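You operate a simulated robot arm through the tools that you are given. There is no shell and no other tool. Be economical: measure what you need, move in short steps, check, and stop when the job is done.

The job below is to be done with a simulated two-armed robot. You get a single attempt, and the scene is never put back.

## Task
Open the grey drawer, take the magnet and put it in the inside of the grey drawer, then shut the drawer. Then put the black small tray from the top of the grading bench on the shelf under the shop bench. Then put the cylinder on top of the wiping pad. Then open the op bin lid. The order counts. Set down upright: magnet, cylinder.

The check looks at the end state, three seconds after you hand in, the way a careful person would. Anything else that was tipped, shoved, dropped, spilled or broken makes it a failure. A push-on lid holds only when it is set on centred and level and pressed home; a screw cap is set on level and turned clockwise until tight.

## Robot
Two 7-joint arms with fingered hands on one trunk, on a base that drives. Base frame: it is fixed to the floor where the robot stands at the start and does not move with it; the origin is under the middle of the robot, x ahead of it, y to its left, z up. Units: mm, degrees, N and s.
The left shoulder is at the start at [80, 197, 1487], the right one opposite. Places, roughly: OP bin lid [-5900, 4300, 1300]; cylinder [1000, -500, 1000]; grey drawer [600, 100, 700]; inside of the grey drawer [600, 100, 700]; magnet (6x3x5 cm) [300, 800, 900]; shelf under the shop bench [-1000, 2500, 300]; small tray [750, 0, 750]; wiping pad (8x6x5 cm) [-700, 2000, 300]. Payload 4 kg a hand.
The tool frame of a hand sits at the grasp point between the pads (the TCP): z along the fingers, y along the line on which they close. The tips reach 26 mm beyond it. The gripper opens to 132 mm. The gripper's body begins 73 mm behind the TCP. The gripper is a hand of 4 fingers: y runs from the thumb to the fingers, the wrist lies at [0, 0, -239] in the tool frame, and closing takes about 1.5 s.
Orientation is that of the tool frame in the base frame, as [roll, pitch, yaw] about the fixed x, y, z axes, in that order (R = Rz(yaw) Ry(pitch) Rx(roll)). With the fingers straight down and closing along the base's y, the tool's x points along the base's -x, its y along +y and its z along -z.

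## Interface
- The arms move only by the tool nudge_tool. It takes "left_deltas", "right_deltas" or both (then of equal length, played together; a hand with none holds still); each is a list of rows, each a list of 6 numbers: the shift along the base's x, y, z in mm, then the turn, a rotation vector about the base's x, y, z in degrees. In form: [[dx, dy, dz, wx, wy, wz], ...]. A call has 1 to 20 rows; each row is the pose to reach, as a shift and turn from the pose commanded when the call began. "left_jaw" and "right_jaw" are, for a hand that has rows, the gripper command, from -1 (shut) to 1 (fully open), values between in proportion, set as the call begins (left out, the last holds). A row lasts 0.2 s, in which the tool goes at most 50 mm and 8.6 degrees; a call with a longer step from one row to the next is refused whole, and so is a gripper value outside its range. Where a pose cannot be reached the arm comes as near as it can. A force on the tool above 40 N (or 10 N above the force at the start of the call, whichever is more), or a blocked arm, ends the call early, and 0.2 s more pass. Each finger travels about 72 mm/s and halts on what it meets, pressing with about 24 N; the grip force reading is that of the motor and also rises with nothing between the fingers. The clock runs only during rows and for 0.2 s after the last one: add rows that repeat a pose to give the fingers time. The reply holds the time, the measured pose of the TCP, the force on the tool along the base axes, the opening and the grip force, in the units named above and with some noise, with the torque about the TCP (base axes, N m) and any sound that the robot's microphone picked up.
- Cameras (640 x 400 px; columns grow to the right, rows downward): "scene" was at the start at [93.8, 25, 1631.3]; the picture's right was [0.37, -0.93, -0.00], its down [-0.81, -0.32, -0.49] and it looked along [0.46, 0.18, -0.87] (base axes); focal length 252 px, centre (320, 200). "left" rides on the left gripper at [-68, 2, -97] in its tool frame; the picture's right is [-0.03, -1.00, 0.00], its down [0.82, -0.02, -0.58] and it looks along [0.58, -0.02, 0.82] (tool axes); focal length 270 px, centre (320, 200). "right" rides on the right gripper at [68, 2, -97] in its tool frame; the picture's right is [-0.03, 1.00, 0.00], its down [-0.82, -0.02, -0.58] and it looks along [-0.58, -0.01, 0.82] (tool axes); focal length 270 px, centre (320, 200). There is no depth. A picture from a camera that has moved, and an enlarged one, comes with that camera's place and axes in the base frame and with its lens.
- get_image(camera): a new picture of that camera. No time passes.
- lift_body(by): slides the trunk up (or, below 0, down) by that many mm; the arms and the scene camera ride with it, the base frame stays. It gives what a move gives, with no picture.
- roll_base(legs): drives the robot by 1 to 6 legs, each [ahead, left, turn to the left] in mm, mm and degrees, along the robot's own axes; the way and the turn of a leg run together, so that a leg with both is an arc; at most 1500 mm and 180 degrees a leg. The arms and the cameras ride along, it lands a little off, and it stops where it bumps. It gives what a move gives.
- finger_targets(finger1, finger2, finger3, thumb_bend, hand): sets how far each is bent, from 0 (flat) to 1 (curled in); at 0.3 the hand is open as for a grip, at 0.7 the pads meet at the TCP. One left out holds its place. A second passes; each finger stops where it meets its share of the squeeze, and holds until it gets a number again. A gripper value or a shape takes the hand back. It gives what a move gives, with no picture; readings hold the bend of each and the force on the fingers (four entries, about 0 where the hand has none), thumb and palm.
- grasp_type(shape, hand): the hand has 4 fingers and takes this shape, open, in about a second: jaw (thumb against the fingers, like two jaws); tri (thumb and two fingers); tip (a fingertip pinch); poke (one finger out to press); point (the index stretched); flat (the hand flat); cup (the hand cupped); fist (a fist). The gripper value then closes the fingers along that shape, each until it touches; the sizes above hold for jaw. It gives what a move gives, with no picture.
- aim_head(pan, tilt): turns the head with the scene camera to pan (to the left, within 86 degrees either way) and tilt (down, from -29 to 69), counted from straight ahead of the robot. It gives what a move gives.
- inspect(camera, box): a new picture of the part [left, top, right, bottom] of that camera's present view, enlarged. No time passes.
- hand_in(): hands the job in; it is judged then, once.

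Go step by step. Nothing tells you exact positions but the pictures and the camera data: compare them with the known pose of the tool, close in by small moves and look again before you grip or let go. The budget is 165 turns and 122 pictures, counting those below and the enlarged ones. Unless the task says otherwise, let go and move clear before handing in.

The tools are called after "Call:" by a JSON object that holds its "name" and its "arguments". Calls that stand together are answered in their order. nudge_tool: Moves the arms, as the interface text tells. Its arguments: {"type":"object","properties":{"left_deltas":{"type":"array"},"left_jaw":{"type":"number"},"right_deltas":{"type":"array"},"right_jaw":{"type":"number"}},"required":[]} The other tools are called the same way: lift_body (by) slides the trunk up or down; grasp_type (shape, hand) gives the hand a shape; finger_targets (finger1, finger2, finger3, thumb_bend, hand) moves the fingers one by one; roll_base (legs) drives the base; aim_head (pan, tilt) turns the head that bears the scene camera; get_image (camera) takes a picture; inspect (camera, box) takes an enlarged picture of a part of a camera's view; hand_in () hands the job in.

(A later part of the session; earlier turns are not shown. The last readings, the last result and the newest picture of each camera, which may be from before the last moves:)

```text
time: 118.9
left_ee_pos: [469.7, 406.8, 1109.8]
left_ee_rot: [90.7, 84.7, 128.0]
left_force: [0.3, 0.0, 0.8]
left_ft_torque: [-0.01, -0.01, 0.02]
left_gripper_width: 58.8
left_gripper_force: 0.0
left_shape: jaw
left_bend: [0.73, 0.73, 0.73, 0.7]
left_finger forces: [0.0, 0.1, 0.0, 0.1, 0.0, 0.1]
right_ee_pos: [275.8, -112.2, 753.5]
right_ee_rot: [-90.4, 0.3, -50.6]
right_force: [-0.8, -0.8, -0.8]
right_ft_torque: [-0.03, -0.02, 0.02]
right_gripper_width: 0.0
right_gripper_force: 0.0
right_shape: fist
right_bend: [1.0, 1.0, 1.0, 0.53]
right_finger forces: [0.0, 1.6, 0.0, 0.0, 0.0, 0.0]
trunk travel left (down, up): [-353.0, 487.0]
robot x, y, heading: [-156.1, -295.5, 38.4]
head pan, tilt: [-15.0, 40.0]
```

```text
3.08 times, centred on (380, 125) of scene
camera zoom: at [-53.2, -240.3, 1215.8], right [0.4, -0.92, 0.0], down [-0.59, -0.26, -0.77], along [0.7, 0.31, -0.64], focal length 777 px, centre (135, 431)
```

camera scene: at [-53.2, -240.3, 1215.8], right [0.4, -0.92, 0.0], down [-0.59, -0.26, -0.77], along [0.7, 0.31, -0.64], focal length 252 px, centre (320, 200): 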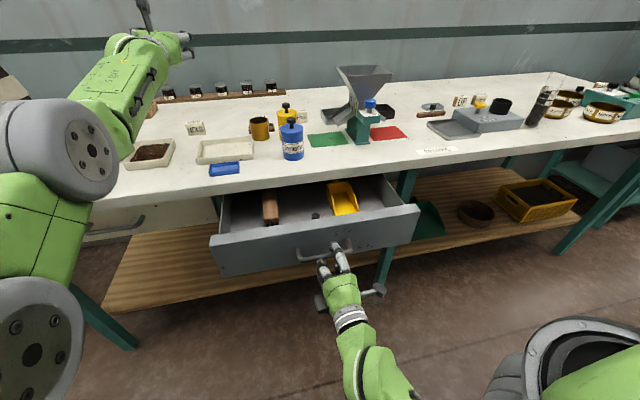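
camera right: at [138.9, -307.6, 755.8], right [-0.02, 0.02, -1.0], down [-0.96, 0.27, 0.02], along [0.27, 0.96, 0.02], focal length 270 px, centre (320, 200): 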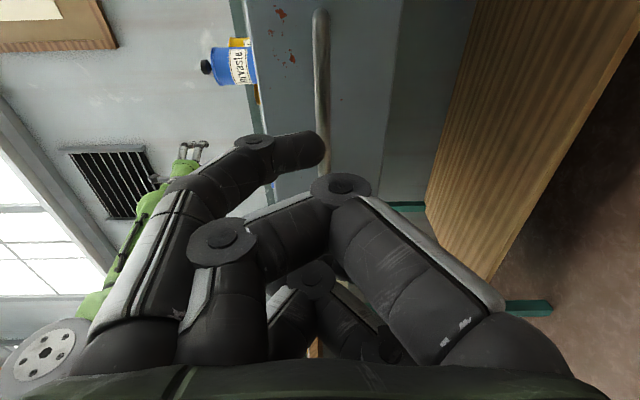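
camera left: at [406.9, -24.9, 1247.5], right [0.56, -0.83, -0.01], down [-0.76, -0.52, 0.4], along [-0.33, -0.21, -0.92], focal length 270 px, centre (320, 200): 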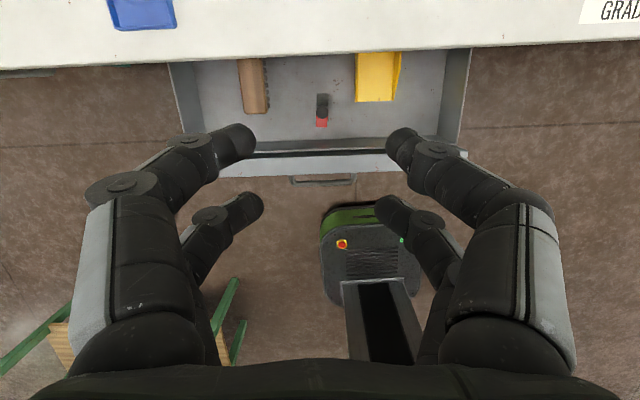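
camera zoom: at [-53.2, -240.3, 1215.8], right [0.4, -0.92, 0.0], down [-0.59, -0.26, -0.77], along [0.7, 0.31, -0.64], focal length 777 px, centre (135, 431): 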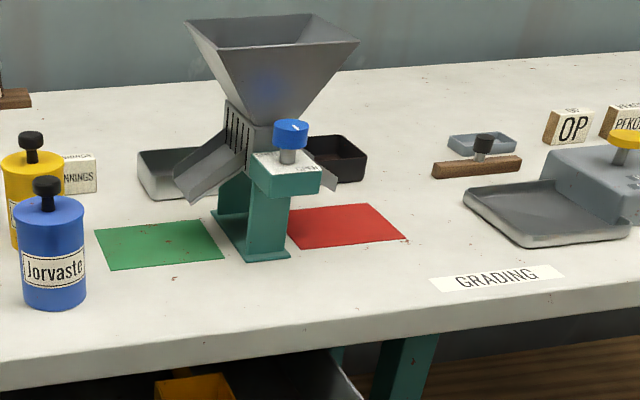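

The fist's thumb hooked the bar and pulled the drawer back out, and the magnet is still inside. I'll lift the thumb free, back off and tuck the thumb in before pushing again.

Call:
{"name": "finger_targets", "arguments": {"hand": "right", "thumb_bend": 0.1}}

Call:
{"name": "nudge_tool", "arguments": {"right_deltas": [[-16, -12, 0, 0, 0, 0], [-40, -31, 0, 0, 0, 0], [-71, -55, 0, 0, 0, 0], [-71, -55, 0, 0, 0, 0]]}}

Call:
{"name": "finger_targets", "arguments": {"hand": "right", "thumb_bend": 1.0}}

Call:
{"name": "get_image", "arguments": {"camera": "right"}}

Call:
{"name": "inspect", "arguments": {"camera": "scene", "box": [200, 170, 440, 330]}}

```text
time: 119.9
left_ee_pos: [469.1, 406.0, 1110.8]
left_ee_rot: [90.5, 84.6, 127.9]
left_force: [-0.2, -0.6, 0.8]
left_ft_torque: [-0.02, -0.03, 0.01]
left_gripper_width: 58.9
left_gripper_force: 0.0
left_shape: jaw
left_bend: [0.73, 0.73, 0.73, 0.7]
left_finger forces: [0.0, 0.1, 0.0, 0.0, 0.1, 0.1]
right_ee_pos: [275.5, -112.1, 752.7]
right_ee_rot: [-90.5, 0.3, -50.5]
right_force: [-0.8, -0.7, 0.1]
right_ft_torque: [-0.05, 0.0, 0.04]
right_gripper_width: 99.2
right_gripper_force: 0.0
right_shape: fingers
right_bend: [1.0, 1.0, 1.0, 0.1]
right_finger forces: [0.0, 1.1, 0.0, 0.1, 0.0, 0.0]
trunk travel left (down, up): [-353.0, 487.0]
robot x, y, heading: [-157.7, -294.7, 38.6]
head pan, tilt: [-15.0, 40.0]
```

```text
time: 120.9
left_ee_pos: [468.1, 406.5, 1109.8]
left_ee_rot: [90.5, 84.6, 128.0]
left_force: [-0.2, -0.1, -0.8]
left_ft_torque: [0.02, -0.04, 0.0]
left_gripper_width: 58.9
left_gripper_force: 0.2
left_shape: jaw
left_bend: [0.73, 0.73, 0.73, 0.7]
left_finger forces: [0.0, 0.0, 0.1, 0.0, 0.0, 0.0]
right_ee_pos: [204.3, -165.8, 752.0]
right_ee_rot: [-90.5, 0.2, -50.7]
right_force: [0.2, -0.4, 0.7]
right_ft_torque: [0.01, -0.02, 0.0]
right_gripper_width: 99.4
right_gripper_force: 0.0
right_shape: fingers
right_bend: [1.0, 1.0, 1.0, 0.1]
right_finger forces: [0.0, 0.0, 0.1, 0.0, 0.1, 0.0]
trunk travel left (down, up): [-353.0, 487.0]
robot x, y, heading: [-159.8, -296.0, 38.6]
head pan, tilt: [-15.0, 40.0]
```

```text
time: 121.9
left_ee_pos: [468.0, 406.4, 1109.9]
left_ee_rot: [90.6, 84.5, 128.1]
left_force: [-1.1, 0.0, -0.1]
left_ft_torque: [-0.01, 0.0, -0.02]
left_gripper_width: 59.2
left_gripper_force: 0.1
left_shape: jaw
left_bend: [0.73, 0.73, 0.73, 0.7]
left_finger forces: [0.0, 0.0, 0.0, 0.0, 0.0, 0.1]
right_ee_pos: [204.5, -164.8, 752.7]
right_ee_rot: [-90.5, 0.3, -50.6]
right_force: [0.6, 0.2, 0.1]
right_ft_torque: [0.01, 0.0, 0.02]
right_gripper_width: 58.6
right_gripper_force: 0.1
right_shape: fingers
right_bend: [1.0, 1.0, 1.0, 1.0]
right_finger forces: [0.0, 0.1, 0.0, 0.0, 0.0, 0.1]
trunk travel left (down, up): [-353.0, 487.0]
robot x, y, heading: [-153.1, -292.6, 38.5]
head pan, tilt: [-15.0, 40.0]
```

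```text
46 pictures are left
camera right: at [172.6, -280.3, 752.0], right [-0.03, 0.02, -1.0], down [-0.96, 0.26, 0.03], along [0.27, 0.96, 0.01], focal length 270 px, centre (320, 200)
```

right: 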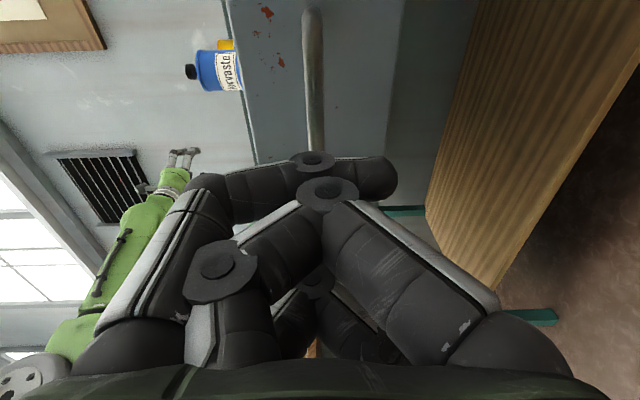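

```text
2.50 times, centred on (320, 250) of scene
camera zoom: at [-53.1, -240.1, 1215.8], right [0.4, -0.92, 0.0], down [-0.59, -0.26, -0.77], along [0.7, 0.31, -0.64], focal length 631 px, centre (320, 75)
```

zoom: 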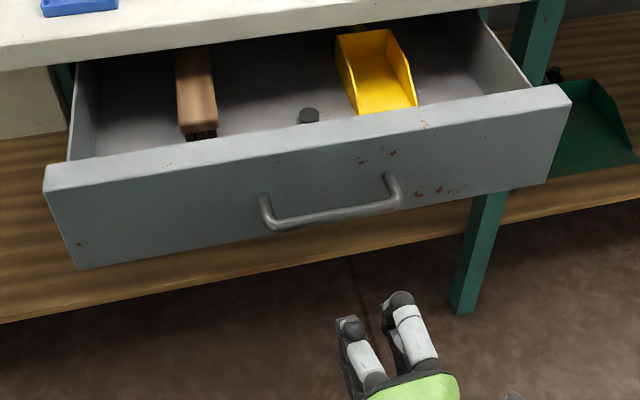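

The thumb is now tucked across the fist front. I'll push the drawer shut again and retract.

Call:
{"name": "nudge_tool", "arguments": {"right_deltas": [[19, 15, 0, 0, 0, 0], [38, 30, 0, 0, 0, 0], [57, 44, 0, 0, 0, 0], [76, 59, 0, 0, 0, 0], [95, 74, 0, 0, 0, 0], [113, 89, 0, 0, 0, 0], [132, 103, 0, 0, 0, 0], [151, 118, 0, 0, 0, 0], [167, 130, 0, 0, 0, 0], [180, 141, 0, 0, 0, 0], [193, 151, 0, 0, 0, 0], [205, 160, 0, 0, 0, 0], [217, 170, 0, 0, 0, 0], [229, 179, 0, 0, 0, 0], [241, 188, 0, 0, 0, 0]]}}

Call:
{"name": "nudge_tool", "arguments": {"right_deltas": [[-8, -6, 0, 0, 0, 0], [-24, -18, 0, 0, 0, 0], [-47, -37, 0, 0, 0, 0], [-79, -62, 0, 0, 0, 0], [-110, -86, 0, 0, 0, 0], [-110, -86, 0, 0, 0, 0]]}}

Call:
{"name": "inspect", "arguments": {"camera": "scene", "box": [180, 140, 460, 320]}}

```text
time: 124.9
left_ee_pos: [466.6, 404.9, 1111.5]
left_ee_rot: [89.8, 84.5, 127.4]
left_force: [0.0, -0.1, -0.1]
left_ft_torque: [0.01, 0.0, 0.0]
left_gripper_width: 59.0
left_gripper_force: 0.0
left_shape: jaw
left_bend: [0.73, 0.73, 0.73, 0.7]
left_finger forces: [0.0, 0.0, 0.0, 0.0, 0.1, 0.1]
right_ee_pos: [429.0, 11.0, 755.0]
right_ee_rot: [-90.2, 0.0, -50.6]
right_force: [-23.2, -17.9, 1.2]
right_ft_torque: [-0.09, -0.06, -0.34]
right_gripper_width: 54.4
right_gripper_force: 15.0
right_shape: fingers
right_bend: [1.0, 1.0, 1.0, 1.0]
right_finger forces: [0.0, 7.1, 0.1, 0.0, 23.3, 0.0]
trunk travel left (down, up): [-353.0, 487.0]
robot x, y, heading: [-156.5, -295.4, 38.2]
head pan, tilt: [-15.0, 40.0]
stopped in row 15 (right hand): the force on the tool passed its limit at 68 N (the readings are from after the stop); the commanded pose is now the measured one
```

```text
time: 126.3
left_ee_pos: [469.2, 406.1, 1110.0]
left_ee_rot: [91.8, 84.6, 129.1]
left_force: [0.0, 0.1, -0.7]
left_ft_torque: [0.01, 0.0, 0.01]
left_gripper_width: 58.8
left_gripper_force: 0.1
left_shape: jaw
left_bend: [0.73, 0.73, 0.73, 0.7]
left_finger forces: [0.0, 0.0, 0.0, 0.1, 0.0, 0.0]
right_ee_pos: [320.8, -71.4, 752.8]
right_ee_rot: [-90.5, 0.2, -50.6]
right_force: [-0.2, 0.4, 0.1]
right_ft_torque: [-0.05, 0.03, 0.04]
right_gripper_width: 58.1
right_gripper_force: 0.0
right_shape: fingers
right_bend: [1.0, 1.0, 1.0, 1.0]
right_finger forces: [0.1, 0.0, 0.1, 0.0, 0.0, 0.1]
trunk travel left (down, up): [-353.0, 487.0]
robot x, y, heading: [-156.2, -292.2, 38.5]
head pan, tilt: [-15.0, 40.0]
```

```text
2.22 times, centred on (320, 230) of scene
camera zoom: at [-52.8, -239.8, 1215.8], right [0.4, -0.92, 0.0], down [-0.59, -0.26, -0.77], along [0.7, 0.31, -0.64], focal length 561 px, centre (320, 133)
```

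zoom: 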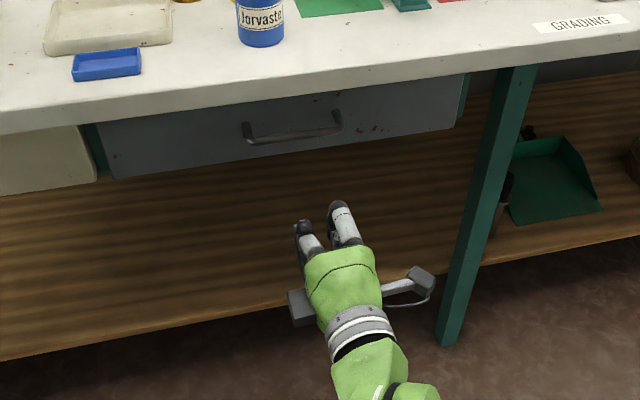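

The drawer is shut and stays shut with the magnet inside. Next is the black small tray just right of the hopper, roughly (850,-85). I'll raise the trunk and roll the right hand so it closes sideways, pitched 45° down, then drive in front of it.

Call:
{"name": "grasp_type", "arguments": {"hand": "right", "shape": "jaw"}}

Call:
{"name": "lift_body", "arguments": {"by": 100}}

Call:
{"name": "nudge_tool", "arguments": {"right_deltas": [[-5, -4, 15, 6.4, 5.1, 0], [-10, -8, 30, 12.8, 10.2, 0], [-15, -12, 45, 19.1, 15.4, 0], [-20, -16, 60, 25.5, 20.5, 0], [-25, -20, 75, 31.9, 25.6, 0], [-30, -24, 90, 38.3, 30.7, 0], [-35, -28, 105, 44.7, 35.8, 0], [-40, -32, 120, 51, 41, 0], [-40, -32, 140, 57.4, 46.1, 0], [-40, -32, 160, 63.8, 51.2, 0], [-40, -32, 170, 70, 56.2, 0], [-40, -32, 170, 70, 56.2, 0]], "right_jaw": -0.1}}

Call:
{"name": "nudge_tool", "arguments": {"right_deltas": [[0, 0, 10, -4.7, 6, 0], [0, 0, 20, -9.4, 12, 0], [0, 0, 30, -14.1, 18, 0], [0, 0, 40, -18.8, 24, 0], [0, 0, 50, -23.5, 30, 0], [0, 0, 50, -27.7, 35.5, 0], [0, 0, 50, -27.7, 35.5, 0]]}}

Call:
{"name": "roll_base", "arguments": {"legs": [[0, -306, 0], [120, 0, 0]]}}

Call:
{"name": "get_image", "arguments": {"camera": "scene"}}

Call:
{"name": "get_image", "arguments": {"camera": "right"}}

```text
time: 127.2
left_ee_pos: [468.8, 406.5, 1108.4]
left_ee_rot: [91.3, 84.5, 128.7]
left_force: [-0.7, 0.8, -0.9]
left_ft_torque: [0.0, -0.01, -0.02]
left_gripper_width: 59.0
left_gripper_force: 0.1
left_shape: jaw
left_bend: [0.73, 0.73, 0.73, 0.7]
left_finger forces: [0.0, 0.0, 0.0, 0.0, 0.0, 0.0]
right_ee_pos: [320.3, -71.3, 751.4]
right_ee_rot: [-90.3, 0.2, -50.5]
right_force: [0.2, 0.4, -0.4]
right_ft_torque: [0.01, 0.04, -0.01]
right_gripper_width: 131.8
right_gripper_force: 0.1
right_shape: jaw
right_bend: [0.3, 0.3, 0.3, 0.3]
right_finger forces: [0.0, 0.1, 0.1, 0.1, 0.1, 0.0]
trunk travel left (down, up): [-353.0, 487.0]
robot x, y, heading: [-154.0, -296.9, 38.6]
head pan, tilt: [-15.0, 40.0]
```

```text
time: 128.6
left_ee_pos: [469.4, 405.4, 1209.4]
left_ee_rot: [91.5, 84.7, 128.9]
left_force: [0.3, 0.5, -0.1]
left_ft_torque: [-0.02, 0.03, 0.03]
left_gripper_width: 58.9
left_gripper_force: 0.1
left_shape: jaw
left_bend: [0.73, 0.73, 0.73, 0.7]
left_finger forces: [0.1, 0.0, 0.1, 0.1, 0.1, 0.0]
right_ee_pos: [319.9, -70.6, 851.5]
right_ee_rot: [-90.3, 0.2, -50.7]
right_force: [-0.4, 0.5, 1.0]
right_ft_torque: [-0.01, -0.01, 0.02]
right_gripper_width: 132.2
right_gripper_force: 0.1
right_shape: jaw
right_bend: [0.3, 0.3, 0.3, 0.3]
right_finger forces: [0.1, 0.0, 0.0, 0.0, 0.0, 0.1]
trunk travel left (down, up): [-453.0, 387.0]
robot x, y, heading: [-158.3, -297.3, 38.6]
head pan, tilt: [-15.0, 40.0]
```

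```text
time: 131.2
left_ee_pos: [468.4, 406.7, 1210.3]
left_ee_rot: [91.1, 84.5, 128.6]
left_force: [-0.1, -0.1, -0.1]
left_ft_torque: [-0.01, -0.02, -0.03]
left_gripper_width: 59.1
left_gripper_force: 0.0
left_shape: jaw
left_bend: [0.73, 0.73, 0.73, 0.7]
left_finger forces: [0.0, 0.1, 0.0, 0.0, 0.0, 0.0]
right_ee_pos: [278.4, -104.4, 1021.8]
right_ee_rot: [3.0, 89.4, 42.3]
right_force: [0.2, 0.1, 0.4]
right_ft_torque: [0.01, -0.01, 0.01]
right_gripper_width: 59.8
right_gripper_force: 0.1
right_shape: jaw
right_bend: [0.73, 0.73, 0.73, 0.7]
right_finger forces: [0.0, 0.0, 0.0, 0.0, 0.0, 0.0]
trunk travel left (down, up): [-453.0, 387.0]
robot x, y, heading: [-152.8, -294.2, 38.8]
head pan, tilt: [-15.0, 40.0]
```

```text
time: 132.8
left_ee_pos: [469.1, 406.4, 1211.0]
left_ee_rot: [90.7, 84.5, 128.2]
left_force: [0.2, 0.1, -0.1]
left_ft_torque: [0.0, 0.01, 0.01]
left_gripper_width: 59.0
left_gripper_force: 0.1
left_shape: jaw
left_bend: [0.73, 0.73, 0.73, 0.7]
left_finger forces: [0.0, 0.0, 0.1, 0.0, 0.0, 0.1]
right_ee_pos: [311.2, -64.6, 1023.5]
right_ee_rot: [178.8, 45.7, -142.1]
right_force: [-1.6, 0.0, 0.5]
right_ft_torque: [0.0, 0.0, -0.01]
right_gripper_width: 59.5
right_gripper_force: 0.0
right_shape: jaw
right_bend: [0.73, 0.73, 0.73, 0.7]
right_finger forces: [0.1, 0.0, 0.1, 0.1, 0.0, 0.1]
right hand out of reach, approached as far as the arm can: row 5, 6, 7
trunk travel left (down, up): [-453.0, 387.0]
robot x, y, heading: [-157.1, -294.3, 38.3]
head pan, tilt: [-15.0, 40.0]
```

```text
time: 135.7
left_ee_pos: [752.6, 241.7, 1210.5]
left_ee_rot: [90.3, 84.5, 127.4]
left_force: [0.2, -0.5, 1.3]
left_ft_torque: [0.0, 0.0, 0.04]
left_gripper_width: 58.8
left_gripper_force: 0.2
left_shape: jaw
left_bend: [0.73, 0.73, 0.73, 0.7]
left_finger forces: [0.0, 0.0, 0.1, 0.1, 0.0, 0.0]
right_ee_pos: [590.9, -227.6, 1023.2]
right_ee_rot: [178.8, 45.8, -142.3]
right_force: [-0.8, -0.2, -0.1]
right_ft_torque: [-0.02, -0.02, 0.01]
right_gripper_width: 59.8
right_gripper_force: 0.1
right_shape: jaw
right_bend: [0.73, 0.73, 0.73, 0.7]
right_finger forces: [0.1, 0.0, 0.1, 0.0, 0.0, 0.0]
trunk travel left (down, up): [-453.0, 387.0]
robot x, y, heading: [123.1, -457.8, 38.3]
head pan, tilt: [-15.0, 40.0]
```

```text
43 pictures are left
camera scene: at [226.1, -402.3, 1316.0], right [0.39, -0.92, 0.0], down [-0.59, -0.25, -0.77], along [0.7, 0.3, -0.64], focal length 252 px, centre (320, 200)
```

scene: 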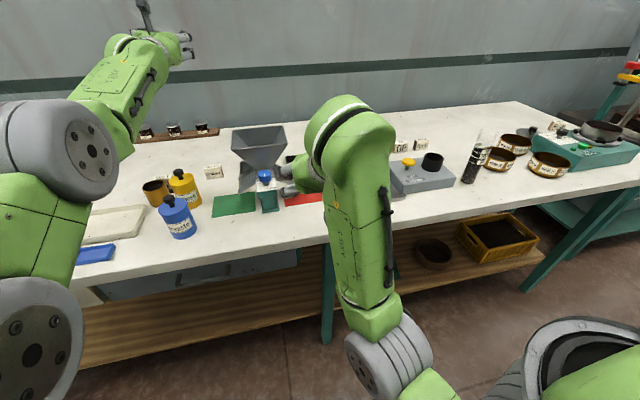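

```text
42 pictures are left
camera right: at [498.1, -299.1, 1042.3], right [-0.61, 0.79, 0.03], down [0.14, 0.07, 0.99], along [0.78, 0.61, -0.15], focal length 270 px, centre (320, 200)
```

right: 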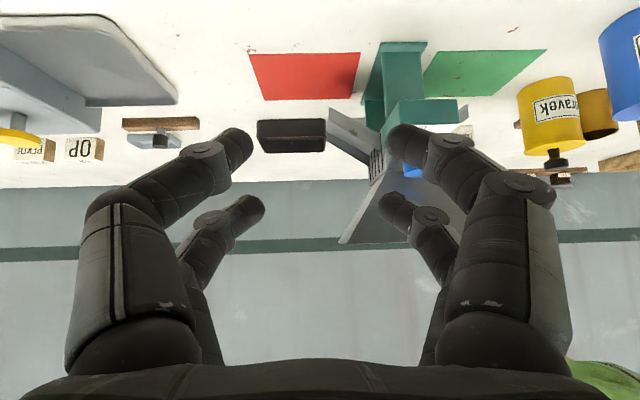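

The wrist camera shows the black tray at s≈530–649, n≈635–708, about 120×73 mm. I'll make the right hand vertical, shift it right to line up with the tray's right wall, and drive closer.

Call:
{"name": "nudge_tool", "arguments": {"right_deltas": [[12, -16, 5, -4.6, 5.9, 0], [24, -32, 10, -9.2, 11.8, 0], [36, -48, 15, -13.9, 17.8, 0], [48, -64, 20, -18.5, 23.7, 0], [62, -79, 25, -23.1, 29.6, 0], [62, -79, 25, -27.4, 35, 0], [62, -79, 25, -27.4, 35, 0]]}}

Call:
{"name": "roll_base", "arguments": {"legs": [[195, 0, 0]]}}

Call:
{"name": "get_image", "arguments": {"camera": "right"}}

```text
time: 137.2
left_ee_pos: [751.6, 241.8, 1211.4]
left_ee_rot: [90.4, 84.6, 127.4]
left_force: [-0.6, 0.3, -0.5]
left_ft_torque: [-0.01, 0.0, -0.01]
left_gripper_width: 59.0
left_gripper_force: 0.0
left_shape: jaw
left_bend: [0.73, 0.73, 0.73, 0.7]
left_finger forces: [0.1, 0.1, 0.1, 0.0, 0.0, 0.0]
right_ee_pos: [763.9, -219.6, 952.7]
right_ee_rot: [179.1, 1.5, -142.2]
right_force: [0.5, 0.2, 0.0]
right_ft_torque: [0.0, -0.02, 0.01]
right_gripper_width: 59.9
right_gripper_force: 0.0
right_shape: jaw
right_bend: [0.73, 0.73, 0.73, 0.7]
right_finger forces: [0.0, 0.0, 0.0, 0.0, 0.0, 0.1]
right hand out of reach, approached as far as the arm can: row 1, 2, 3, 4, 5, 6, 7
trunk travel left (down, up): [-453.0, 387.0]
robot x, y, heading: [125.4, -455.0, 38.2]
head pan, tilt: [-15.0, 40.0]
```

```text
time: 138.8
left_ee_pos: [906.5, 360.4, 1212.5]
left_ee_rot: [89.8, 84.6, 126.8]
left_force: [-0.3, -0.9, 1.0]
left_ft_torque: [-0.02, 0.0, -0.03]
left_gripper_width: 58.6
left_gripper_force: 0.0
left_shape: jaw
left_bend: [0.73, 0.73, 0.73, 0.7]
left_finger forces: [0.0, 0.0, 0.0, 0.1, 0.1, 0.0]
right_ee_pos: [915.9, -102.2, 953.3]
right_ee_rot: [179.2, 1.6, -142.3]
right_force: [-0.4, 0.5, -0.4]
right_ft_torque: [-0.01, 0.02, -0.04]
right_gripper_width: 59.7
right_gripper_force: 0.0
right_shape: jaw
right_bend: [0.73, 0.73, 0.73, 0.7]
right_finger forces: [0.0, 0.0, 0.0, 0.0, 0.0, 0.0]
trunk travel left (down, up): [-453.0, 387.0]
robot x, y, heading: [270.2, -337.2, 37.9]
head pan, tilt: [-15.0, 40.0]
```

```text
41 pictures are left
camera right: at [859.5, -144.9, 1048.1], right [-0.59, 0.81, 0.02], down [0.65, 0.47, 0.6], along [0.48, 0.36, -0.8], focal length 270 px, centre (320, 200)
```

right: 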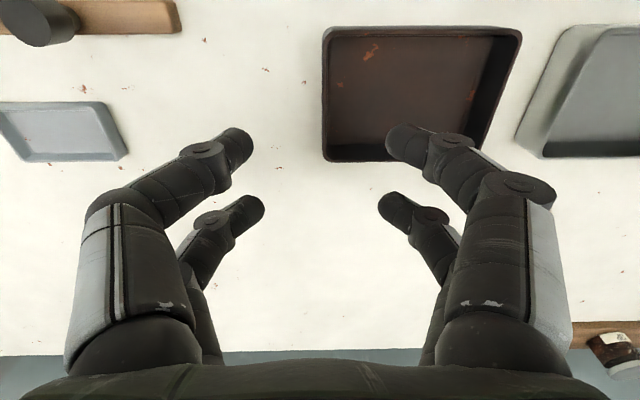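

The hand is almost over the tray's right wall, which is at s≈642 with its middle at n≈643. I'll back the base 16 mm and lower the trunk 72 mm to straddle the wall.

Call:
{"name": "roll_base", "arguments": {"legs": [[-16, 3, 0]]}}

Call:
{"name": "lift_body", "arguments": {"by": -45}}

Call:
{"name": "get_image", "arguments": {"camera": "right"}}

```text
time: 139.6
left_ee_pos: [898.1, 355.2, 1204.2]
left_ee_rot: [93.9, 84.6, 130.7]
left_force: [1.4, 1.3, -0.6]
left_ft_torque: [0.01, -0.04, 0.02]
left_gripper_width: 59.1
left_gripper_force: 0.0
left_shape: jaw
left_bend: [0.73, 0.73, 0.73, 0.7]
left_finger forces: [0.0, 0.1, 0.0, 0.0, 0.0, 0.1]
right_ee_pos: [905.9, -108.0, 948.7]
right_ee_rot: [179.1, 1.2, -142.4]
right_force: [0.5, 0.2, -0.4]
right_ft_torque: [0.02, 0.04, -0.01]
right_gripper_width: 59.8
right_gripper_force: 0.1
right_shape: jaw
right_bend: [0.73, 0.73, 0.73, 0.7]
right_finger forces: [0.0, 0.0, 0.0, 0.0, 0.0, 0.1]
trunk travel left (down, up): [-453.0, 387.0]
robot x, y, heading: [259.1, -339.7, 38.2]
head pan, tilt: [-15.0, 40.0]
```

```text
time: 140.5
left_ee_pos: [892.1, 353.7, 1165.6]
left_ee_rot: [90.4, 84.5, 127.2]
left_force: [0.4, 0.7, -0.5]
left_ft_torque: [-0.03, 0.03, -0.02]
left_gripper_width: 58.7
left_gripper_force: 0.2
left_shape: jaw
left_bend: [0.73, 0.73, 0.73, 0.7]
left_finger forces: [0.1, 0.0, 0.0, 0.0, 0.0, 0.0]
right_ee_pos: [900.6, -109.2, 907.7]
right_ee_rot: [179.1, 1.6, -142.4]
right_force: [0.0, -0.4, 0.2]
right_ft_torque: [-0.01, -0.02, -0.01]
right_gripper_width: 59.8
right_gripper_force: 0.0
right_shape: jaw
right_bend: [0.73, 0.73, 0.73, 0.7]
right_finger forces: [0.0, 0.0, 0.1, 0.1, 0.0, 0.1]
trunk travel left (down, up): [-408.0, 432.0]
robot x, y, heading: [261.9, -338.1, 38.1]
head pan, tilt: [-15.0, 40.0]
```

```text
40 pictures are left
camera right: at [845.8, -151.9, 1002.8], right [-0.59, 0.81, 0.02], down [0.65, 0.47, 0.6], along [0.47, 0.36, -0.8], focal length 270 px, centre (320, 200)
```

right: 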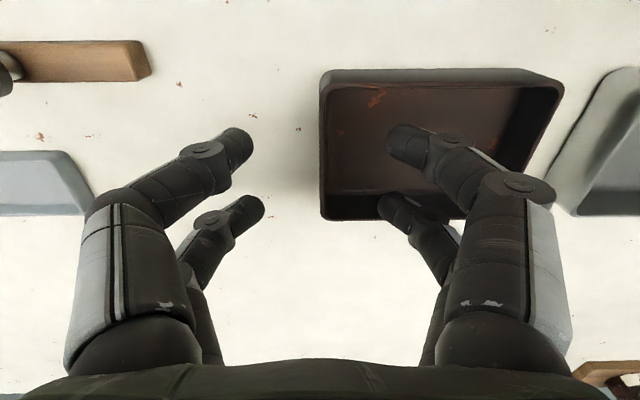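

The prongs sit about 23 mm too far forward relative to the tray, so I'll back off by that much, then descend to the rim and grip.

Call:
{"name": "roll_base", "arguments": {"legs": [[-23, 0, 0]]}}

Call:
{"name": "lift_body", "arguments": {"by": -18}}

Call:
{"name": "get_image", "arguments": {"camera": "right"}}

```text
time: 141.3
left_ee_pos: [879.6, 342.1, 1159.9]
left_ee_rot: [94.5, 84.6, 131.5]
left_force: [-0.4, -0.3, 0.6]
left_ft_torque: [0.0, -0.01, -0.01]
left_gripper_width: 58.8
left_gripper_force: 0.0
left_shape: jaw
left_bend: [0.73, 0.73, 0.73, 0.7]
left_finger forces: [0.0, 0.1, 0.1, 0.1, 0.0, 0.0]
right_ee_pos: [888.7, -120.8, 903.6]
right_ee_rot: [179.2, 1.2, -142.3]
right_force: [1.6, 0.6, -0.2]
right_ft_torque: [-0.04, 0.02, 0.02]
right_gripper_width: 59.8
right_gripper_force: 0.0
right_shape: jaw
right_bend: [0.73, 0.73, 0.73, 0.7]
right_finger forces: [0.0, 0.0, 0.0, 0.0, 0.1, 0.1]
trunk travel left (down, up): [-408.0, 432.0]
robot x, y, heading: [244.9, -353.8, 38.1]
head pan, tilt: [-15.0, 40.0]
```

```text
time: 141.9
left_ee_pos: [874.7, 338.7, 1145.9]
left_ee_rot: [92.0, 84.6, 128.8]
left_force: [-0.1, 0.4, -0.2]
left_ft_torque: [-0.03, -0.01, 0.0]
left_gripper_width: 59.3
left_gripper_force: 0.0
left_shape: jaw
left_bend: [0.73, 0.73, 0.73, 0.7]
left_finger forces: [0.1, 0.1, 0.0, 0.1, 0.0, 0.0]
right_ee_pos: [885.3, -122.0, 889.0]
right_ee_rot: [179.1, 1.4, -142.3]
right_force: [0.5, 0.0, 0.4]
right_ft_torque: [-0.02, 0.0, 0.0]
right_gripper_width: 60.1
right_gripper_force: 0.0
right_shape: jaw
right_bend: [0.73, 0.73, 0.73, 0.7]
right_finger forces: [0.0, 0.1, 0.0, 0.0, 0.0, 0.1]
trunk travel left (down, up): [-390.0, 450.0]
robot x, y, heading: [239.5, -358.0, 38.0]
head pan, tilt: [-15.0, 40.0]
```

```text
39 pictures are left
camera right: at [828.8, -165.3, 983.9], right [-0.59, 0.81, 0.02], down [0.65, 0.47, 0.6], along [0.47, 0.36, -0.8], focal length 270 px, centre (320, 200)
```

right: 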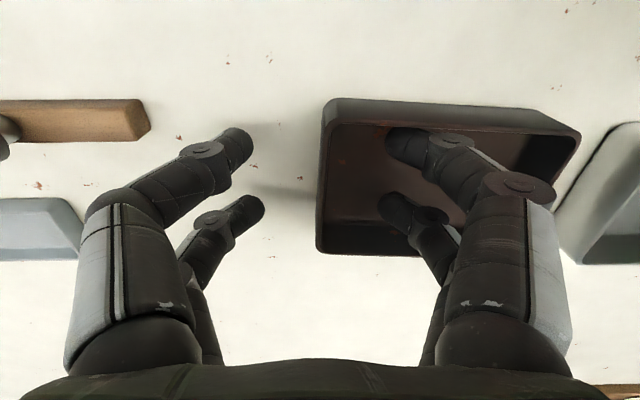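

The prongs are centred on the wall now. I'll descend another 10 mm and close.

Call:
{"name": "lift_body", "arguments": {"by": -10}}

Call:
{"name": "nudge_tool", "arguments": {"right_deltas": [[0, 0, 0, 0, 0, 0], [0, 0, 0, 0, 0, 0], [0, 0, 0, 0, 0, 0], [0, 0, 0, 0, 0, 0]], "right_jaw": -1}}

Call:
{"name": "lift_body", "arguments": {"by": 60}}

Call:
{"name": "get_image", "arguments": {"camera": "right"}}

```text
time: 142.5
left_ee_pos: [873.5, 338.6, 1137.3]
left_ee_rot: [91.3, 84.6, 128.3]
left_force: [0.8, 0.1, 0.2]
left_ft_torque: [-0.01, -0.01, 0.01]
left_gripper_width: 59.1
left_gripper_force: 0.0
left_shape: jaw
left_bend: [0.73, 0.73, 0.73, 0.7]
left_finger forces: [0.1, 0.1, 0.0, 0.0, 0.0, 0.1]
right_ee_pos: [885.6, -121.1, 880.8]
right_ee_rot: [179.1, 1.6, -142.2]
right_force: [0.3, 2.0, 8.6]
right_ft_torque: [0.2, 0.35, -0.09]
right_gripper_width: 59.6
right_gripper_force: 0.1
right_shape: jaw
right_bend: [0.74, 0.73, 0.73, 0.7]
right_finger forces: [8.3, 0.7, 0.0, 0.0, 0.0, 0.0]
trunk travel left (down, up): [-380.0, 460.0]
robot x, y, heading: [240.8, -354.8, 38.1]
head pan, tilt: [-15.0, 40.0]
```

```text
time: 143.5
left_ee_pos: [875.0, 338.4, 1135.7]
left_ee_rot: [91.8, 84.6, 128.9]
left_force: [-0.5, 0.5, -0.1]
left_ft_torque: [0.01, 0.01, 0.04]
left_gripper_width: 58.9
left_gripper_force: 0.1
left_shape: jaw
left_bend: [0.73, 0.73, 0.73, 0.7]
left_finger forces: [0.0, 0.1, 0.0, 0.0, 0.0, 0.0]
right_ee_pos: [885.5, -123.1, 877.5]
right_ee_rot: [179.1, 1.4, -142.3]
right_force: [-0.6, -1.0, 4.2]
right_ft_torque: [0.06, 0.11, -0.05]
right_gripper_width: 0.4
right_gripper_force: 23.9
right_shape: jaw
right_bend: [0.76, 0.76, 0.67, 0.66]
right_finger forces: [19.9, 17.4, 19.1, 0.0, 16.9, 0.0]
trunk travel left (down, up): [-380.0, 460.0]
robot x, y, heading: [244.2, -357.0, 38.3]
head pan, tilt: [-15.0, 40.0]
```

```text
time: 144.5
left_ee_pos: [876.1, 339.6, 1194.2]
left_ee_rot: [92.6, 84.6, 129.6]
left_force: [0.3, 0.5, 0.4]
left_ft_torque: [0.05, 0.01, 0.01]
left_gripper_width: 58.6
left_gripper_force: 0.1
left_shape: jaw
left_bend: [0.73, 0.73, 0.73, 0.7]
left_finger forces: [0.1, 0.0, 0.0, 0.1, 0.0, 0.1]
right_ee_pos: [885.6, -121.5, 938.5]
right_ee_rot: [179.1, 1.3, -142.4]
right_force: [-0.3, 0.2, -0.3]
right_ft_torque: [-0.04, 0.0, 0.0]
right_gripper_width: 0.3
right_gripper_force: 24.2
right_shape: jaw
right_bend: [0.76, 0.76, 0.67, 0.66]
right_finger forces: [17.5, 18.5, 18.7, 0.0, 17.3, 0.1]
trunk travel left (down, up): [-440.0, 400.0]
robot x, y, heading: [245.0, -355.3, 38.2]
head pan, tilt: [-15.0, 40.0]
```

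```text
38 pictures are left
camera right: at [829.2, -165.0, 1033.4], right [-0.59, 0.81, 0.02], down [0.65, 0.47, 0.6], along [0.47, 0.36, -0.8], focal length 270 px, centre (320, 200)
```

right: 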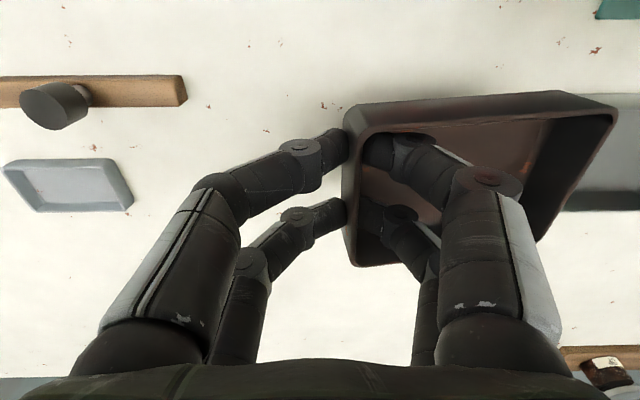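

The tray is firmly held by its right wall and lifted. I'll raise the trunk high, back off a little, and travel left past the grading bench to the shop bench.

Call:
{"name": "lift_body", "arguments": {"by": 380}}

Call:
{"name": "roll_base", "arguments": {"legs": [[-190, 0, 0], [0, 1300, 0], [0, 900, 0]]}}

Call:
{"name": "aim_head", "arguments": {"pan": 25, "tilt": 40}}

Call:
{"name": "get_image", "arguments": {"camera": "scene"}}

```text
time: 148.2
left_ee_pos: [876.5, 339.2, 1577.0]
left_ee_rot: [92.4, 84.6, 129.3]
left_force: [-0.2, -0.4, -0.3]
left_ft_torque: [0.01, 0.01, -0.01]
left_gripper_width: 59.1
left_gripper_force: 0.1
left_shape: jaw
left_bend: [0.73, 0.73, 0.73, 0.7]
left_finger forces: [0.2, 0.1, 0.0, 0.0, 0.1, 0.1]
right_ee_pos: [885.8, -122.2, 1318.5]
right_ee_rot: [179.1, 1.4, -142.3]
right_force: [0.5, -0.2, -0.7]
right_ft_torque: [0.0, -0.01, 0.0]
right_gripper_width: 0.4
right_gripper_force: 24.5
right_shape: jaw
right_bend: [0.76, 0.76, 0.67, 0.66]
right_finger forces: [17.5, 18.6, 18.7, 0.0, 17.3, 0.0]
trunk travel left (down, up): [-820.0, 20.0]
robot x, y, heading: [245.1, -355.7, 37.9]
head pan, tilt: [-15.0, 40.0]
```

```text
time: 160.2
left_ee_pos: [-595.0, 1948.1, 1576.1]
left_ee_rot: [92.3, 84.4, 128.2]
left_force: [0.1, -0.4, -0.4]
left_ft_torque: [-0.03, -0.03, 0.01]
left_gripper_width: 58.9
left_gripper_force: 0.1
left_shape: jaw
left_bend: [0.73, 0.73, 0.73, 0.7]
left_finger forces: [0.0, 0.1, 0.0, 0.0, 0.1, 0.0]
right_ee_pos: [-594.5, 1486.3, 1318.8]
right_ee_rot: [178.9, 1.4, -143.3]
right_force: [-0.1, 0.9, -1.2]
right_ft_torque: [-0.01, -0.01, 0.02]
right_gripper_width: 0.3
right_gripper_force: 24.3
right_shape: jaw
right_bend: [0.76, 0.76, 0.67, 0.66]
right_finger forces: [17.5, 18.5, 18.6, 0.0, 17.4, 0.0]
trunk travel left (down, up): [-820.0, 20.0]
robot x, y, heading: [-1239.0, 1265.7, 37.1]
head pan, tilt: [-15.0, 40.0]
```

```text
time: 161.2
left_ee_pos: [-597.3, 1950.5, 1574.1]
left_ee_rot: [92.3, 84.6, 128.1]
left_force: [-0.6, 0.8, 0.0]
left_ft_torque: [0.03, 0.0, -0.03]
left_gripper_width: 58.8
left_gripper_force: 0.0
left_shape: jaw
left_bend: [0.73, 0.73, 0.73, 0.7]
left_finger forces: [0.0, 0.0, 0.0, 0.1, 0.0, 0.0]
right_ee_pos: [-596.5, 1488.5, 1319.0]
right_ee_rot: [179.1, 1.4, -143.4]
right_force: [0.1, 0.3, -0.5]
right_ft_torque: [-0.02, -0.01, 0.0]
right_gripper_width: 0.3
right_gripper_force: 23.8
right_shape: jaw
right_bend: [0.76, 0.76, 0.67, 0.66]
right_finger forces: [17.5, 18.7, 18.7, 0.1, 17.4, 0.0]
trunk travel left (down, up): [-820.0, 20.0]
robot x, y, heading: [-1241.7, 1268.0, 37.4]
head pan, tilt: [25.0, 40.0]
```

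```text
37 pictures are left
camera scene: at [-1175.5, 1360.8, 1682.8], right [0.88, -0.47, 0.0], down [-0.3, -0.57, -0.77], along [0.36, 0.68, -0.64], focal length 252 px, centre (320, 200)
```

scene: 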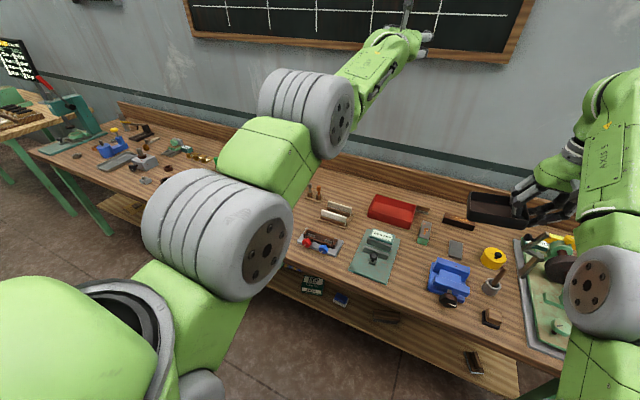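

I'm in front of the shop bench; its lower shelf has a few items, and the small blue/white block near (-700,2000) is probably the pad. Both arms are nearly straight, so I'll turn 90° left into the open aisle and re-fold them there.

Call:
{"name": "roll_base", "arguments": {"legs": [[0, 0, 90]]}}

Call:
{"name": "nudge_tool", "arguments": {"right_deltas": [[10, -14, -30, 0, 0, 0], [20, -28, -60, 0, 0, 0], [30, -42, -90, 0, 0, 0], [40, -56, -120, 0, 0, 0], [50, -70, -150, 0, 0, 0], [60, -84, -180, 0, 0, 0], [70, -98, -210, 0, 0, 0], [80, -112, -240, 0, 0, 0], [90, -126, -270, 0, 0, 0], [100, -140, -300, 0, 0, 0], [100, -140, -300, 0, 0, 0]], "left_deltas": [[12, -16, -30, 0, 0, 0], [24, -32, -60, 0, 0, 0], [36, -48, -90, 0, 0, 0], [48, -64, -120, 0, 0, 0], [60, -80, -150, 0, 0, 0], [72, -96, -180, 0, 0, 0], [84, -112, -210, 0, 0, 0], [96, -128, -240, 0, 0, 0], [108, -144, -270, 0, 0, 0], [120, -160, -300, 0, 0, 0], [120, -160, -300, 0, 0, 0]]}}

Call:
{"name": "aim_head", "arguments": {"pan": -10, "tilt": 35}}

Call:
{"name": "get_image", "arguments": {"camera": "scene"}}

```text
time: 165.4
left_ee_pos: [-1916.2, 1919.3, 1576.5]
left_ee_rot: [92.2, 84.6, -142.5]
left_force: [-1.1, -0.5, 0.0]
left_ft_torque: [-0.03, 0.01, -0.02]
left_gripper_width: 58.8
left_gripper_force: 0.0
left_shape: jaw
left_bend: [0.73, 0.73, 0.73, 0.7]
left_finger forces: [0.0, 0.0, 0.0, 0.0, 0.0, 0.1]
right_ee_pos: [-1455.5, 1915.8, 1317.3]
right_ee_rot: [179.1, 1.3, -54.1]
right_force: [-0.1, 0.1, -1.2]
right_ft_torque: [0.03, -0.03, 0.02]
right_gripper_width: 0.3
right_gripper_force: 24.1
right_shape: jaw
right_bend: [0.76, 0.76, 0.67, 0.66]
right_finger forces: [17.3, 18.4, 18.6, 0.0, 17.2, 0.1]
trunk travel left (down, up): [-820.0, 20.0]
robot x, y, heading: [-1241.1, 1266.8, 126.3]
head pan, tilt: [25.0, 40.0]
```

```text
time: 167.8
left_ee_pos: [-1917.5, 1917.8, 1576.1]
left_ee_rot: [92.3, 84.5, -142.5]
left_force: [-0.2, -0.2, 0.6]
left_ft_torque: [0.03, -0.01, 0.0]
left_gripper_width: 58.9
left_gripper_force: 0.0
left_shape: jaw
left_bend: [0.73, 0.73, 0.73, 0.7]
left_finger forces: [0.0, 0.1, 0.0, 0.0, 0.0, 0.0]
left hand out of reach, approached as far as the arm can: row 1, 2, 3, 4, 5, 6, 7, 8, 9, 10, 11
right_ee_pos: [-1356.2, 1773.8, 1019.9]
right_ee_rot: [179.0, 1.3, -54.0]
right_force: [0.6, -0.4, -0.7]
right_ft_torque: [0.06, -0.01, 0.01]
right_gripper_width: 0.4
right_gripper_force: 23.9
right_shape: jaw
right_bend: [0.76, 0.76, 0.67, 0.66]
right_finger forces: [17.4, 18.5, 18.7, 0.1, 17.2, 0.1]
trunk travel left (down, up): [-820.0, 20.0]
robot x, y, heading: [-1246.9, 1265.6, 126.5]
head pan, tilt: [25.0, 40.0]
```

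```text
time: 168.8
left_ee_pos: [-1915.7, 1918.9, 1574.6]
left_ee_rot: [92.2, 84.5, -142.5]
left_force: [-0.1, 0.2, 0.0]
left_ft_torque: [-0.02, 0.01, -0.02]
left_gripper_width: 58.8
left_gripper_force: 0.0
left_shape: jaw
left_bend: [0.73, 0.73, 0.73, 0.7]
left_finger forces: [0.0, 0.0, 0.0, 0.0, 0.0, 0.0]
right_ee_pos: [-1355.3, 1774.0, 1019.6]
right_ee_rot: [179.0, 1.4, -54.0]
right_force: [0.7, -0.1, -0.6]
right_ft_torque: [0.03, -0.06, -0.01]
right_gripper_width: 0.3
right_gripper_force: 24.0
right_shape: jaw
right_bend: [0.76, 0.76, 0.67, 0.66]
right_finger forces: [17.4, 18.5, 18.8, 0.0, 17.1, 0.1]
trunk travel left (down, up): [-820.0, 20.0]
robot x, y, heading: [-1244.3, 1264.9, 126.2]
head pan, tilt: [-10.0, 35.0]
```

```text
36 pictures are left
camera scene: at [-1296.6, 1370.3, 1690.4], right [0.9, 0.44, 0.0], down [0.26, -0.51, -0.82], along [-0.36, 0.73, -0.57], focal length 252 px, centre (320, 200)
```

scene: 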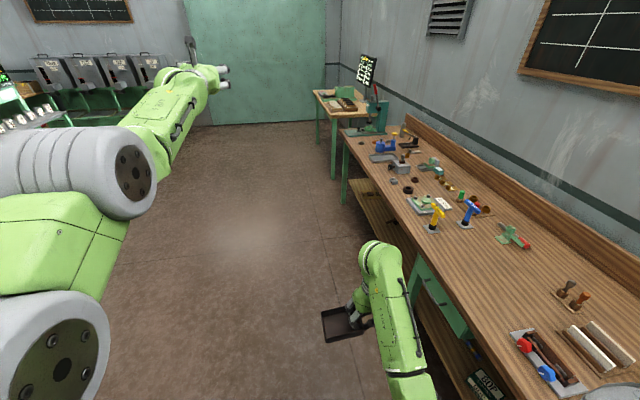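

The right arm folds well and the tray hangs level. The left arm is still jammed, so I'll probe which directions it can move, with the tray held still in the open aisle.

Call:
{"name": "nudge_tool", "arguments": {"left_deltas": [[-12, 16, 0, 0, 0, 0], [-24, 32, 0, 0, 0, 0], [-24, 32, -30, 0, 0, 0], [-24, 32, -60, 0, 0, 0], [-24, 32, -90, 0, 0, 0]]}}

Call:
{"name": "nudge_tool", "arguments": {"left_deltas": [[24, 18, 0, 0, 0, 0], [48, 36, 0, 0, 0, 0], [72, 54, 0, 0, 0, 0], [96, 72, 0, 0, 0, 0]]}}

Call:
{"name": "nudge_tool", "arguments": {"left_deltas": [[-24, -18, 0, 0, 0, 0], [-48, -36, 0, 0, 0, 0], [-72, -54, 0, 0, 0, 0], [-96, -72, 0, 0, 0, 0]]}}

Call:
{"name": "nudge_tool", "arguments": {"left_deltas": [[0, 0, 30, 0, 0, 0], [0, 0, 60, 0, 0, 0], [10, -14, 90, 0, 0, 0], [20, -28, 120, 0, 0, 0]]}}

```text
time: 170.0
left_ee_pos: [-1945.2, 1942.3, 1484.0]
left_ee_rot: [91.8, 84.6, -143.0]
left_force: [0.1, 0.7, 0.0]
left_ft_torque: [0.0, -0.02, 0.01]
left_gripper_width: 58.8
left_gripper_force: 0.0
left_shape: jaw
left_bend: [0.73, 0.73, 0.73, 0.7]
left_finger forces: [0.0, 0.1, 0.1, 0.0, 0.0, 0.0]
left hand out of reach, approached as far as the arm can: row 2, 3, 4
right_ee_pos: [-1356.4, 1774.3, 1018.4]
right_ee_rot: [179.1, 1.3, -54.1]
right_force: [-1.7, -0.1, -1.0]
right_ft_torque: [0.01, -0.03, -0.01]
right_gripper_width: 0.1
right_gripper_force: 24.0
right_shape: jaw
right_bend: [0.76, 0.76, 0.67, 0.66]
right_finger forces: [17.4, 18.5, 18.7, 0.1, 17.2, 0.0]
trunk travel left (down, up): [-820.0, 20.0]
robot x, y, heading: [-1239.9, 1266.3, 126.5]
head pan, tilt: [-10.0, 35.0]
```

```text
time: 171.0
left_ee_pos: [-1850.8, 1993.7, 1483.8]
left_ee_rot: [92.2, 84.6, -142.6]
left_force: [0.5, 0.2, 0.8]
left_ft_torque: [0.01, 0.0, 0.0]
left_gripper_width: 59.2
left_gripper_force: 0.1
left_shape: jaw
left_bend: [0.73, 0.73, 0.73, 0.7]
left_finger forces: [0.0, 0.1, 0.0, 0.1, 0.0, 0.1]
left hand out of reach, approached as far as the arm can: row 2, 3, 4
right_ee_pos: [-1355.9, 1774.3, 1019.6]
right_ee_rot: [179.2, 1.3, -54.1]
right_force: [-0.2, -0.2, -1.6]
right_ft_torque: [0.02, -0.06, 0.0]
right_gripper_width: 0.1
right_gripper_force: 24.0
right_shape: jaw
right_bend: [0.76, 0.76, 0.67, 0.66]
right_finger forces: [17.4, 18.5, 18.7, 0.0, 17.2, 0.0]
trunk travel left (down, up): [-820.0, 20.0]
robot x, y, heading: [-1239.8, 1264.5, 126.5]
head pan, tilt: [-10.0, 35.0]
```

```text
time: 172.0
left_ee_pos: [-1946.8, 1920.7, 1482.5]
left_ee_rot: [92.7, 84.7, -142.1]
left_force: [-0.2, 0.7, 0.3]
left_ft_torque: [0.0, -0.02, -0.01]
left_gripper_width: 58.9
left_gripper_force: 0.0
left_shape: jaw
left_bend: [0.73, 0.73, 0.73, 0.7]
left_finger forces: [0.1, 0.0, 0.0, 0.0, 0.1, 0.1]
right_ee_pos: [-1355.5, 1773.4, 1019.8]
right_ee_rot: [179.1, 1.4, -54.0]
right_force: [-0.6, 0.0, 0.0]
right_ft_torque: [0.03, -0.05, -0.03]
right_gripper_width: 0.1
right_gripper_force: 23.8
right_shape: jaw
right_bend: [0.76, 0.76, 0.67, 0.66]
right_finger forces: [17.3, 18.5, 18.6, 0.0, 17.3, 0.0]
trunk travel left (down, up): [-820.0, 20.0]
robot x, y, heading: [-1240.7, 1262.4, 126.7]
head pan, tilt: [-10.0, 35.0]
```

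```text
time: 173.0
left_ee_pos: [-1924.9, 1892.1, 1601.7]
left_ee_rot: [92.6, 84.6, -142.3]
left_force: [-0.1, 0.3, 0.0]
left_ft_torque: [0.01, -0.01, -0.01]
left_gripper_width: 59.1
left_gripper_force: 0.1
left_shape: jaw
left_bend: [0.73, 0.73, 0.73, 0.7]
left_finger forces: [0.0, 0.0, 0.0, 0.0, 0.0, 0.0]
right_ee_pos: [-1354.9, 1772.9, 1019.4]
right_ee_rot: [179.1, 1.4, -54.2]
right_force: [0.1, -0.3, -0.8]
right_ft_torque: [0.0, -0.04, 0.0]
right_gripper_width: 0.1
right_gripper_force: 24.1
right_shape: jaw
right_bend: [0.76, 0.76, 0.67, 0.66]
right_finger forces: [17.5, 18.5, 18.6, 0.1, 17.3, 0.0]
trunk travel left (down, up): [-820.0, 20.0]
robot x, y, heading: [-1238.1, 1267.3, 126.1]
head pan, tilt: [-10.0, 35.0]
```

The left arm moves again once it goes slightly outward first. I'll take it outward, down, then inward to fold it.

Call:
{"name": "nudge_tool", "arguments": {"left_deltas": [[-12, 16, -20, 0, 0, 0], [-18, 24, -60, 0, 0, 0], [-20, 28, -100, 0, 0, 0], [-16, 22, -140, 0, 0, 0], [-5, 8, -180, 0, 0, 0], [10, -15, -215, 0, 0, 0], [30, -45, -245, 0, 0, 0], [50, -80, -275, 0, 0, 0], [73, -115, -301, 0, 0, 0], [73, -122, -320, 0, 0, 0], [73, -122, -350, 0, 0, 0], [73, -122, -350, 0, 0, 0]]}}

Call:
{"name": "nudge_tool", "arguments": {"left_deltas": [[12, -16, -20, 0, 0, 0], [24, -32, -40, 0, 0, 0], [36, -48, -60, 0, 0, 0], [48, -64, -80, 0, 0, 0], [60, -80, -100, 0, 0, 0], [60, -80, -100, 0, 0, 0]]}}

Call:
{"name": "get_image", "arguments": {"camera": "scene"}}

```text
refused: row 8 steps farther than a row can; nothing moved
```

```text
time: 174.4
left_ee_pos: [-1865.6, 1812.3, 1501.1]
left_ee_rot: [92.1, 84.6, -142.6]
left_force: [0.0, 0.9, 0.8]
left_ft_torque: [0.0, 0.0, -0.02]
left_gripper_width: 59.2
left_gripper_force: 0.0
left_shape: jaw
left_bend: [0.73, 0.73, 0.73, 0.7]
left_finger forces: [0.0, 0.0, 0.1, 0.0, 0.0, 0.1]
right_ee_pos: [-1355.7, 1772.6, 1020.2]
right_ee_rot: [179.1, 1.4, -54.1]
right_force: [0.5, -0.8, -0.7]
right_ft_torque: [-0.01, -0.02, -0.01]
right_gripper_width: 0.2
right_gripper_force: 24.1
right_shape: jaw
right_bend: [0.76, 0.76, 0.67, 0.66]
right_finger forces: [17.4, 18.4, 18.7, 0.0, 17.2, 0.0]
trunk travel left (down, up): [-820.0, 20.0]
robot x, y, heading: [-1243.8, 1262.3, 126.3]
head pan, tilt: [-10.0, 35.0]
```

```text
35 pictures are left
camera scene: at [-1296.1, 1370.1, 1690.4], right [0.9, 0.44, 0.0], down [0.25, -0.51, -0.82], along [-0.36, 0.73, -0.57], focal length 252 px, centre (320, 200)
```

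scene: 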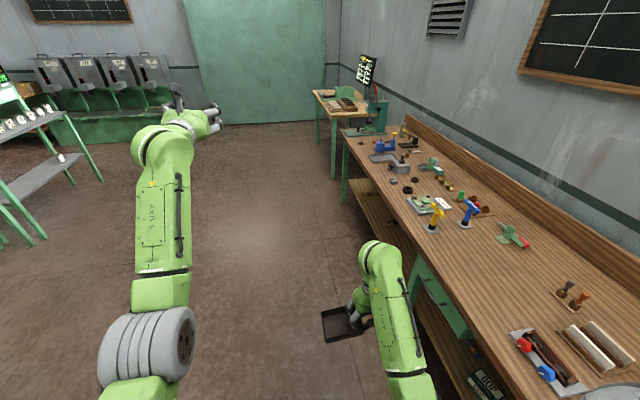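

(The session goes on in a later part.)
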